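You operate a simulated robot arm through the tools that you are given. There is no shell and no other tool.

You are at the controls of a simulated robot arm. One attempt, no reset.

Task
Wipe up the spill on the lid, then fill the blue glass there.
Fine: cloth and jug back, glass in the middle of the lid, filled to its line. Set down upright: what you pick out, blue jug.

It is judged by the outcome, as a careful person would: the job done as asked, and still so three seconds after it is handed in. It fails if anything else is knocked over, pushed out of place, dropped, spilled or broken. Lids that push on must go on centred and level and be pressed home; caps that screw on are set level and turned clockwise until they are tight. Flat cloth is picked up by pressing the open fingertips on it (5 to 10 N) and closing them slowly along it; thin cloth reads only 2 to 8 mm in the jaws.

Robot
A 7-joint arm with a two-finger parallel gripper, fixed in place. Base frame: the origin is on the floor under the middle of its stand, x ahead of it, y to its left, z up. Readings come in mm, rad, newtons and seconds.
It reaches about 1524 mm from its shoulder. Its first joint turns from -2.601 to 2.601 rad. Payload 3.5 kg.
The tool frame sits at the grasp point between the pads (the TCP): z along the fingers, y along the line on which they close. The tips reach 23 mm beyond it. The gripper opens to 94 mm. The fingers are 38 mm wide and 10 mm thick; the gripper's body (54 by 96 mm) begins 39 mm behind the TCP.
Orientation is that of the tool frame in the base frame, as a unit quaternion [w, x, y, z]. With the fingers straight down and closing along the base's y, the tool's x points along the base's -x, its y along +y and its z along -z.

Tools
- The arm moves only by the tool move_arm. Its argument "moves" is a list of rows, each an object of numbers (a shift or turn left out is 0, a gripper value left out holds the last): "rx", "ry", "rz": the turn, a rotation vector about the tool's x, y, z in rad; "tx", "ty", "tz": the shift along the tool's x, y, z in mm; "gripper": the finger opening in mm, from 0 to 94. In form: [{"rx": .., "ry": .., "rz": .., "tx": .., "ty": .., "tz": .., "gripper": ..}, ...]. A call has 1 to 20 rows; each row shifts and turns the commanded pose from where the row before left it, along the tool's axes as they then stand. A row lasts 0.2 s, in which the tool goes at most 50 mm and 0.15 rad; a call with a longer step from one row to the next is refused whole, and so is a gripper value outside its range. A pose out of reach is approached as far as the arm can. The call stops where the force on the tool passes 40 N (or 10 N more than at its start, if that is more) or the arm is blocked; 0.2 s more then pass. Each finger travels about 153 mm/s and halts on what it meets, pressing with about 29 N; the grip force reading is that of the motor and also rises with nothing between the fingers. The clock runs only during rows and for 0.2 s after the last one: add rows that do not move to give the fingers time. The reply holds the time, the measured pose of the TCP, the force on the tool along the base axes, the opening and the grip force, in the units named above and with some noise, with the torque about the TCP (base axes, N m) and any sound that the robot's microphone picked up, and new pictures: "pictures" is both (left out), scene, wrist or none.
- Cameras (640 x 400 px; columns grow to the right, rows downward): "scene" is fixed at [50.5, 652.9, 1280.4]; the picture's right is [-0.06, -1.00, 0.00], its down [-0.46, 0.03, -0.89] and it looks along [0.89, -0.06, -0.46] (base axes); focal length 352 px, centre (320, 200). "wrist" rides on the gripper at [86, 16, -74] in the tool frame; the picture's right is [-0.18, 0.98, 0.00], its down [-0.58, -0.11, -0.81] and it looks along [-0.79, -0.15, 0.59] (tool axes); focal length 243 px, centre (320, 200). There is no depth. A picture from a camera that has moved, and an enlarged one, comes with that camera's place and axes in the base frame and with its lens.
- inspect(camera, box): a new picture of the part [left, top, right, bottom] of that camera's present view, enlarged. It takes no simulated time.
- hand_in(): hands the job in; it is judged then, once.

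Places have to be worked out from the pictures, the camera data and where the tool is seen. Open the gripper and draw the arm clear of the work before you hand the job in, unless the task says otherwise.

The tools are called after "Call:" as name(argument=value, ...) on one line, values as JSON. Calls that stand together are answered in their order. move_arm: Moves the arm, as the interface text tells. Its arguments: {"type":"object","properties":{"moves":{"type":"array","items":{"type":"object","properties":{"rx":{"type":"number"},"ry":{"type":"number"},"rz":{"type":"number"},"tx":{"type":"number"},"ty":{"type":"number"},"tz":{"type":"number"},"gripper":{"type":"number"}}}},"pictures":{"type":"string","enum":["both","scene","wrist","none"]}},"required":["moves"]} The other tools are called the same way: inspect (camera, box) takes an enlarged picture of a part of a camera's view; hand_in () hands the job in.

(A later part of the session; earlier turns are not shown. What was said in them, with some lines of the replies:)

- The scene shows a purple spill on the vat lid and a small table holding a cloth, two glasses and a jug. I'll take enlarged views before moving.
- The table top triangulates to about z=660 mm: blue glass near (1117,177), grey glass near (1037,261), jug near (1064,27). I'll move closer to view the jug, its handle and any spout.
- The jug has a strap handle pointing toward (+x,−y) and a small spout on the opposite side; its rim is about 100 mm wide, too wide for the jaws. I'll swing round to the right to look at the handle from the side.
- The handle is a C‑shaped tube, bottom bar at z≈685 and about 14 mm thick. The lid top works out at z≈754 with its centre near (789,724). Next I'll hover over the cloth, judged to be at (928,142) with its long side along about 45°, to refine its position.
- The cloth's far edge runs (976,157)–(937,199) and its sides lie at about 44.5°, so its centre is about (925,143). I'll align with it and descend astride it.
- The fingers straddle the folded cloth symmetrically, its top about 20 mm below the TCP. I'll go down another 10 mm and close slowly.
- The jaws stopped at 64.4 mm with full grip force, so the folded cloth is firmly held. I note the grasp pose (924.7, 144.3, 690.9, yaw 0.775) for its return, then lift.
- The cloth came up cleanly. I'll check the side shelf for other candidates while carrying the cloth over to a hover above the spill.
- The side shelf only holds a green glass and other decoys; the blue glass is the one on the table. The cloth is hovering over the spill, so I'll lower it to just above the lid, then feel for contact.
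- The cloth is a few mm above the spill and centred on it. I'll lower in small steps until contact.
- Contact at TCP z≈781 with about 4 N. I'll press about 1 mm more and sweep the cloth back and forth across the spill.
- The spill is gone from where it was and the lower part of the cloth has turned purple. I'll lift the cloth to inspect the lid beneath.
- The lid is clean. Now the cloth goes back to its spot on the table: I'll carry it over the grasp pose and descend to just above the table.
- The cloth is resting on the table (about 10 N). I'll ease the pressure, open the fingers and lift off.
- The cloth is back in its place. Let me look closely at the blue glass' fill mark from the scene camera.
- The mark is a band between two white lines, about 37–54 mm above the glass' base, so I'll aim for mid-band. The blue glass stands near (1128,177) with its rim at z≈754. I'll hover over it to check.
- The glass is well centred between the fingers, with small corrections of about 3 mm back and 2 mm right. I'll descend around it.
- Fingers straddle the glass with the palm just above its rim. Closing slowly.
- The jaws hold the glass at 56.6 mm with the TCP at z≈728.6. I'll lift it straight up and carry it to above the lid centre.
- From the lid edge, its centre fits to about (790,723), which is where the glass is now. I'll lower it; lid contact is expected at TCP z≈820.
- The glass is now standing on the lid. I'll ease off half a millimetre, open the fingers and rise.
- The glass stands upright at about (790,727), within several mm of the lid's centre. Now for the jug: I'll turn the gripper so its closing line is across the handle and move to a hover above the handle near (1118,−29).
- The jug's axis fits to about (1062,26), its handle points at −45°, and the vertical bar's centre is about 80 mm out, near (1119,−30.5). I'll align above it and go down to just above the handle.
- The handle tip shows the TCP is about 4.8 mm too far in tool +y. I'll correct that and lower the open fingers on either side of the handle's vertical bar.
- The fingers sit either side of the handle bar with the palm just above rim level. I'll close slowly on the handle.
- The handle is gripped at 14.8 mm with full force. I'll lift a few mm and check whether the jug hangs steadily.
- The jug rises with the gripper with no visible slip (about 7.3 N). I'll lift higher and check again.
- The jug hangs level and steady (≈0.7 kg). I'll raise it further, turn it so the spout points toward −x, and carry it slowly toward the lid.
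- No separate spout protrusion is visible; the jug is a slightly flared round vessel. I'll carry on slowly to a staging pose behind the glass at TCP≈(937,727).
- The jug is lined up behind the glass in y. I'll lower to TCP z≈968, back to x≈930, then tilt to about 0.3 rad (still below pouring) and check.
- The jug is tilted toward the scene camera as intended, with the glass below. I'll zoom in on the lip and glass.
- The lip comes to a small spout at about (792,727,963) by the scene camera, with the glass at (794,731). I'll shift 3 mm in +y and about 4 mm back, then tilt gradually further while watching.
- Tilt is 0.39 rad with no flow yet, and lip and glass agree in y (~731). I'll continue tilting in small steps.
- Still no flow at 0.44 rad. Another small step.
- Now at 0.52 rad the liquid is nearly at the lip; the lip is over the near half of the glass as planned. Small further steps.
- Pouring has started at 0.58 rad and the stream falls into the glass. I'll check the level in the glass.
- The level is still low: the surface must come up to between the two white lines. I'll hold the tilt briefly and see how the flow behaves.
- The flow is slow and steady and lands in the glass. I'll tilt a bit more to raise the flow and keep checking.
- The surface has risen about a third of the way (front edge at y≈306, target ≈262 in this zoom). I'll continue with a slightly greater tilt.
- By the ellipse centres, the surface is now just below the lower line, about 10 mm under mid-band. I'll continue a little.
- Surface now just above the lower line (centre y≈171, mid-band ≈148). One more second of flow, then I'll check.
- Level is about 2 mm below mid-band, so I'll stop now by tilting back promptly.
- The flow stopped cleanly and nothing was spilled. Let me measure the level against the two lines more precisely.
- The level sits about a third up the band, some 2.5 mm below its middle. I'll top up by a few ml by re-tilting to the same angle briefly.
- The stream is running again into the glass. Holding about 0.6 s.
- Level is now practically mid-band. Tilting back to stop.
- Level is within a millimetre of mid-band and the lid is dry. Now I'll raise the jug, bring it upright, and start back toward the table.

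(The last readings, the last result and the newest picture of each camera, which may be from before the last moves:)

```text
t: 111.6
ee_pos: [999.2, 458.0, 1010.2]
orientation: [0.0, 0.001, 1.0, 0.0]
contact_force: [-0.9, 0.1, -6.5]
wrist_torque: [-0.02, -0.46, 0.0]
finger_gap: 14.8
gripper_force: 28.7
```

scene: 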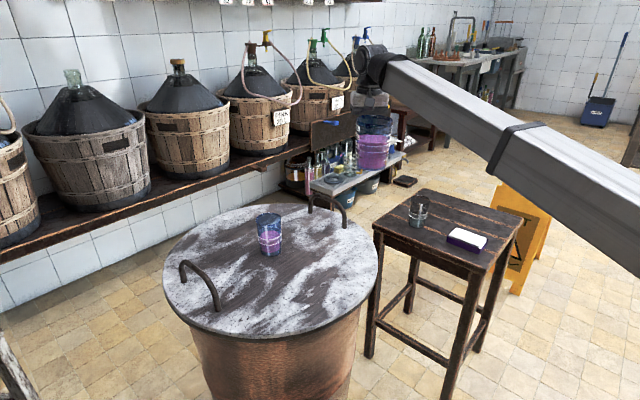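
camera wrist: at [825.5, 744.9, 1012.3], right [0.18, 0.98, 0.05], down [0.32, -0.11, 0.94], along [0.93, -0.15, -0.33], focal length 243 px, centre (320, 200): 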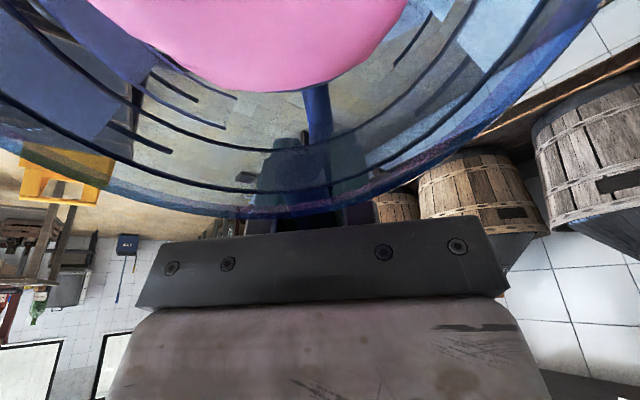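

The jug is upright again. Continuing to above its original spot.

Call:
move_arm(moves=[{"tx": -4, "ty": -16}, {"tx": -7, "ty": -28}, {"tx": -7, "ty": -29}, {"tx": -7, "ty": -29}, {"tx": -7, "ty": -29}, {"tx": -7, "ty": -29}, {"tx": -7, "ty": -29}, {"tx": -7, "ty": -29}, {"tx": -7, "ty": -29}, {"tx": -7, "ty": -29}, {"tx": -7, "ty": -29}, {"tx": -7, "ty": -29}, {"tx": -7, "ty": -29}, {"tx": -7, "ty": -29}, {"tx": -7, "ty": -29}, {"tx": -7, "ty": -29}, {"tx": -7, "ty": -25}, {"tx": -5, "ty": -14}, {}], pictures="none")

Call:
move_arm(moves=[{"rz": 0.05}, {"rz": 0.1}, {"rz": 0.1}, {"rz": 0.1}, {"rz": 0.1}, {"rz": 0.1}, {"rz": 0.1}, {"rz": 0.0856}, {"rz": 0.05}, {}, {}], pictures="both")

```text
t: 115.6
ee_pos: [1118.5, -29.7, 1012.1]
orientation: [0.0, 0.001, 1.0, 0.0]
contact_force: [0.5, 1.7, -5.8]
wrist_torque: [-0.01, -0.47, 0.0]
finger_gap: 15.1
gripper_force: 29.1
```

```text
t: 118.0
ee_pos: [1119.4, -28.3, 1010.7]
orientation: [0.0, 0.384, 0.923, 0.0]
contact_force: [-1.2, 0.3, -5.8]
wrist_torque: [-0.33, -0.32, -0.02]
finger_gap: 14.9
gripper_force: 28.5
camera wrist: at [1070.5, 43.8, 1086.1], right [0.83, 0.56, 0.0], down [0.33, -0.49, 0.81], along [0.45, -0.67, -0.59], focal length 243 px, centre (320, 200)
```

scene: 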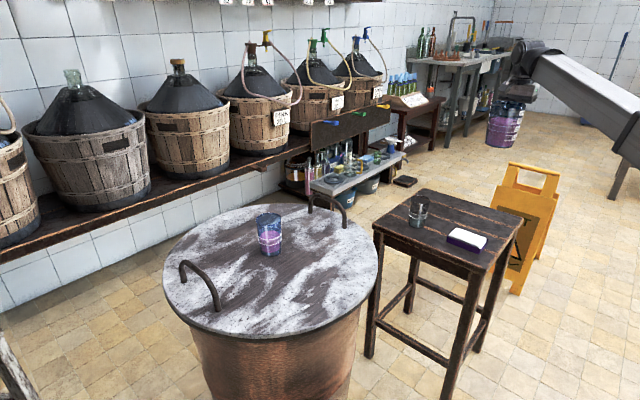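
wrist: 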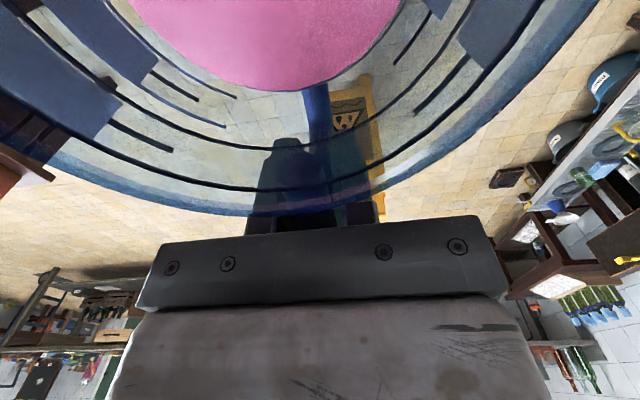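

The jug hasn't slipped in the grip. I'll make a small lateral correction and lower it to about 20 mm above the table.

Call:
move_arm(moves=[{"tx": -1.1, "ty": -1.6}, {"tz": 25}, {"tz": 35}, {"tz": 35}, {"tz": 35}, {"tz": 35}, {"tz": 35}, {"tz": 25}, {"tz": 15}, {"tz": 8}, {}], pictures="none")

Call:
inspect(camera="scene", box=[440, 140, 540, 230])

```text
t: 120.4
ee_pos: [1120.2, -31.3, 762.7]
orientation: [0.0, 0.384, 0.924, 0.0]
contact_force: [0.3, -0.1, -6.8]
wrist_torque: [-0.3, -0.33, -0.01]
finger_gap: 14.7
gripper_force: 28.9
```

```text
4.44 times, centred on (490, 185) of scene
camera zoom: at [50.5, 652.9, 1280.4], right [-0.06, -1.0, 0.0], down [-0.46, 0.03, -0.89], along [0.89, -0.06, -0.46], focal length 1566 px, centre (-436, 267)
```

zoom: 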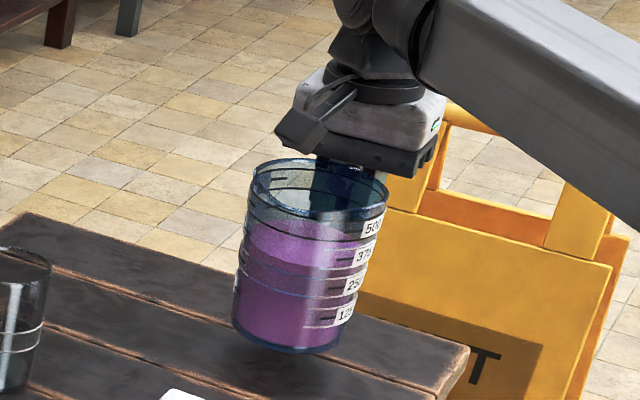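

Call:
move_arm(moves=[{"tz": 7}, {"tz": 5}, {"tz": 3}, {"tz": 2}, {}], pictures="none")

Call:
move_arm(moves=[{"tz": 1}, {"tz": 1}, {}], pictures="none")

Call:
inspect(camera="scene", box=[440, 140, 540, 230])

```text
t: 121.6
ee_pos: [1118.4, -31.3, 746.2]
orientation: [0.001, 0.383, 0.924, 0.0]
contact_force: [0.0, 0.9, -6.3]
wrist_torque: [-0.27, -0.3, -0.02]
finger_gap: 15.1
gripper_force: 29.6
```

```text
t: 122.4
ee_pos: [1119.2, -30.9, 744.1]
orientation: [0.0, 0.383, 0.924, 0.0]
contact_force: [1.4, -1.5, 4.0]
wrist_torque: [0.33, 0.29, -0.04]
finger_gap: 14.9
gripper_force: 29.1
```

```text
4.44 times, centred on (490, 185) of scene
camera zoom: at [50.5, 652.9, 1280.4], right [-0.06, -1.0, 0.0], down [-0.46, 0.03, -0.89], along [0.89, -0.06, -0.46], focal length 1566 px, centre (-436, 267)
```

zoom: 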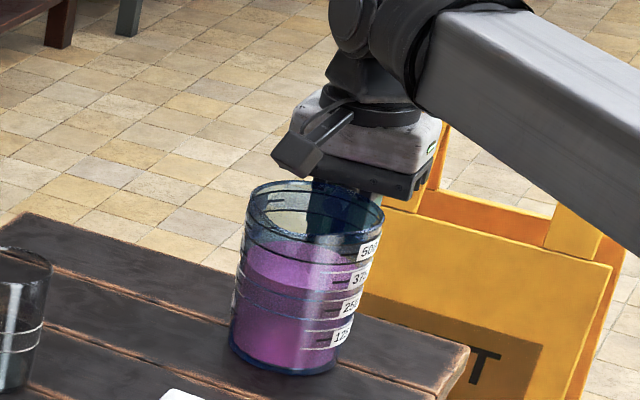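

The jug is standing on the table at its original spot (rim and base pixels match the first pictures). I'll ease off slightly and open the fingers.

Call:
move_arm(moves=[{"tz": -0.6}, {}], pictures="none")

Call:
move_arm(moves=[{"gripper": 17}, {"gripper": 20}, {"gripper": 28}, {"gripper": 40}, {"gripper": 60}, {}], pictures="both")

Call:
inspect(camera="scene", box=[440, 140, 540, 230])

```text
t: 123.0
ee_pos: [1118.1, -31.0, 744.1]
orientation: [-0.001, 0.384, 0.923, 0.0]
contact_force: [0.4, -1.1, -4.1]
wrist_torque: [-0.17, -0.17, 0.03]
finger_gap: 14.7
gripper_force: 28.8
```

```text
t: 124.4
ee_pos: [1119.9, -31.0, 743.6]
orientation: [0.001, 0.384, 0.924, 0.0]
contact_force: [-0.1, -0.1, -0.9]
wrist_torque: [0.02, 0.02, 0.0]
finger_gap: 60.0
gripper_force: 0.0
camera wrist: at [1069.9, 41.7, 819.5], right [0.83, 0.56, 0.0], down [0.33, -0.49, 0.81], along [0.45, -0.67, -0.59], focal length 243 px, centre (320, 200)
```

scene: 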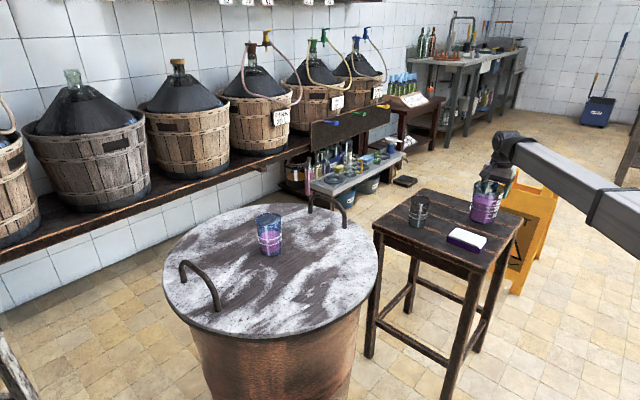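
wrist: 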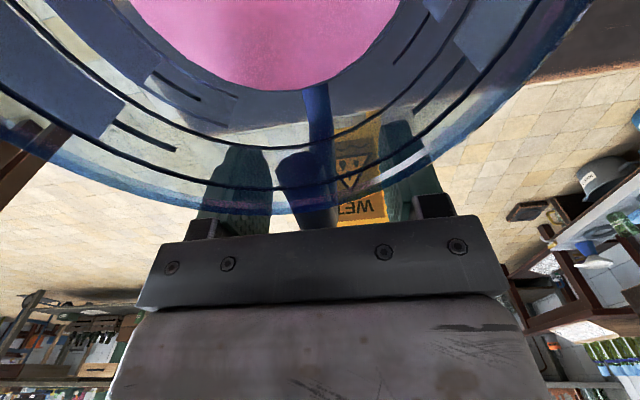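

```text
4.44 times, centred on (490, 185) of scene
camera zoom: at [50.5, 652.9, 1280.4], right [-0.06, -1.0, 0.0], down [-0.46, 0.03, -0.89], along [0.89, -0.06, -0.46], focal length 1566 px, centre (-436, 267)
```

zoom: 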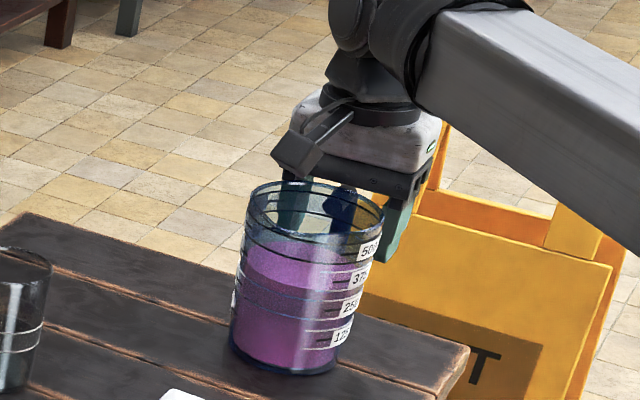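

Released; the jug is upright in its place. I'll rise straight up and withdraw the arm clear.

Call:
move_arm(moves=[{"tz": -10}, {"tz": -20}, {"tz": -35}, {"tz": -40}, {"tz": -40}, {"tz": -40}, {"tz": -40}, {"tz": -40}, {"tz": -40}, {"tz": -30}, {"tx": 35, "ty": -20}, {"tx": 35, "ty": -20}, {"tx": 35, "ty": -20}, {"tx": 35, "ty": -20}, {"tx": 35, "ty": -20}, {"gripper": 94}, {}, {}], pictures="both")

Call:
inspect(camera="scene", box=[400, 170, 540, 270])

Call:
inspect(camera="scene", box=[150, 180, 390, 345])

```text
t: 128.2
ee_pos: [924.9, 20.9, 1082.9]
orientation: [-0.001, 0.383, 0.924, 0.0]
contact_force: [0.8, 1.1, -0.3]
wrist_torque: [0.0, 0.0, 0.01]
finger_gap: 93.8
gripper_force: 0.0
camera wrist: at [875.0, 94.2, 1157.1], right [0.83, 0.56, 0.0], down [0.33, -0.49, 0.81], along [0.45, -0.67, -0.59], focal length 243 px, centre (320, 200)
```

scene: 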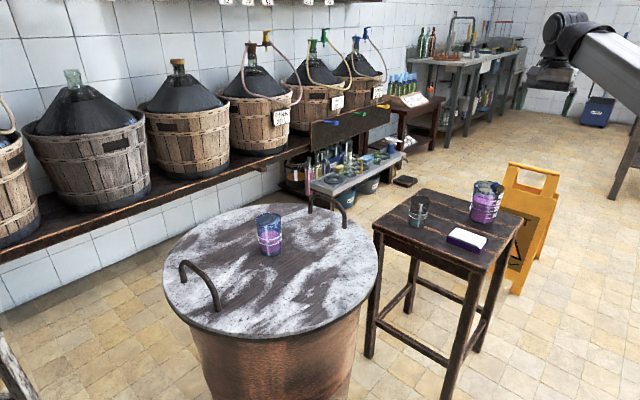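
wrist: 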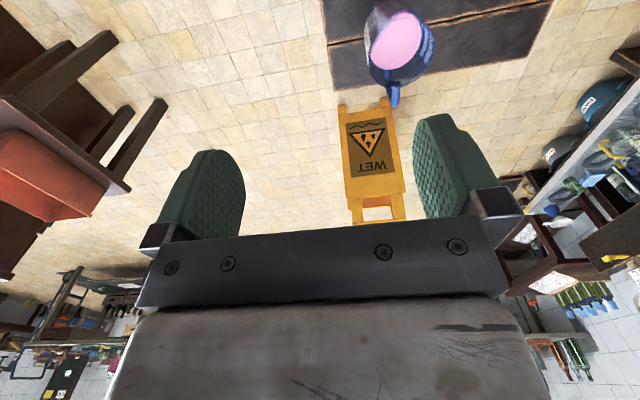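

```text
4.00 times, centred on (470, 220) of scene
camera zoom: at [50.5, 652.9, 1280.4], right [-0.06, -1.0, 0.0], down [-0.46, 0.03, -0.89], along [0.89, -0.06, -0.46], focal length 1409 px, centre (-280, 120)
```

zoom: 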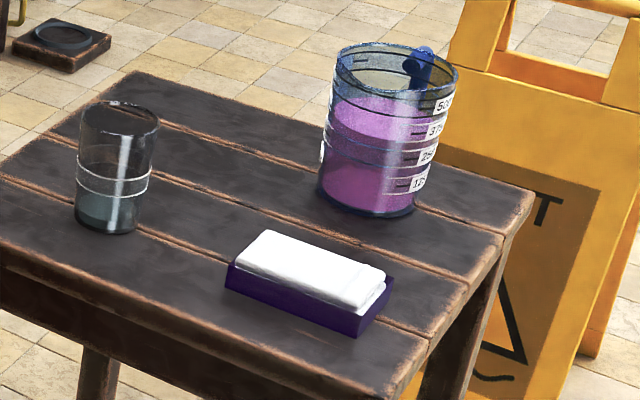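

```text
2.42 times, centred on (270, 262) of scene
camera zoom: at [50.5, 652.9, 1280.4], right [-0.06, -1.0, 0.0], down [-0.46, 0.03, -0.89], along [0.89, -0.06, -0.46], focal length 854 px, centre (441, 48)
```

zoom: 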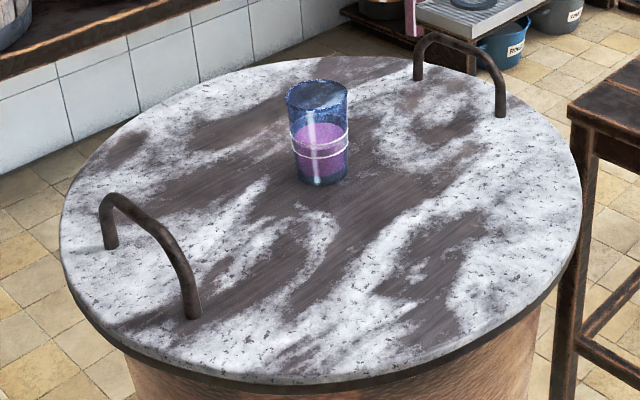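

The lid is clean and the blue glass stands upright near the middle of the lid, filled to mid-band. The cloth and jug are back in their places, the grey glass is untouched, and the arm is clear with its gripper open. Handing in.

Call:
hand_in()

```text
The job is handed in.
```

The spill is wiped off the lid, and the blue glass now stands on it, filled to its line. I've handed the job in; no verdict has come back yet.

- **Spill:** one wiping pass cleared it, and the lid looked clean in the last picture. The lower part of the cloth is now purple with the soaked-up liquid.
- **Blue glass:** it stands upright about 8 mm off the lid's centre by my estimate. Its line is a band between two white rings, and I filled to within about 1 mm of the middle of that band, in two short pours. I saw nothing spilled.
- **Cloth and jug:** both are back on the table where they were. The jug is upright, and its outline matches the first pictures to within about a pixel.
- **Everything else:** nothing was knocked over or dropped, and the grey glass looks untouched. The gripper is open and the arm is clear of the work.
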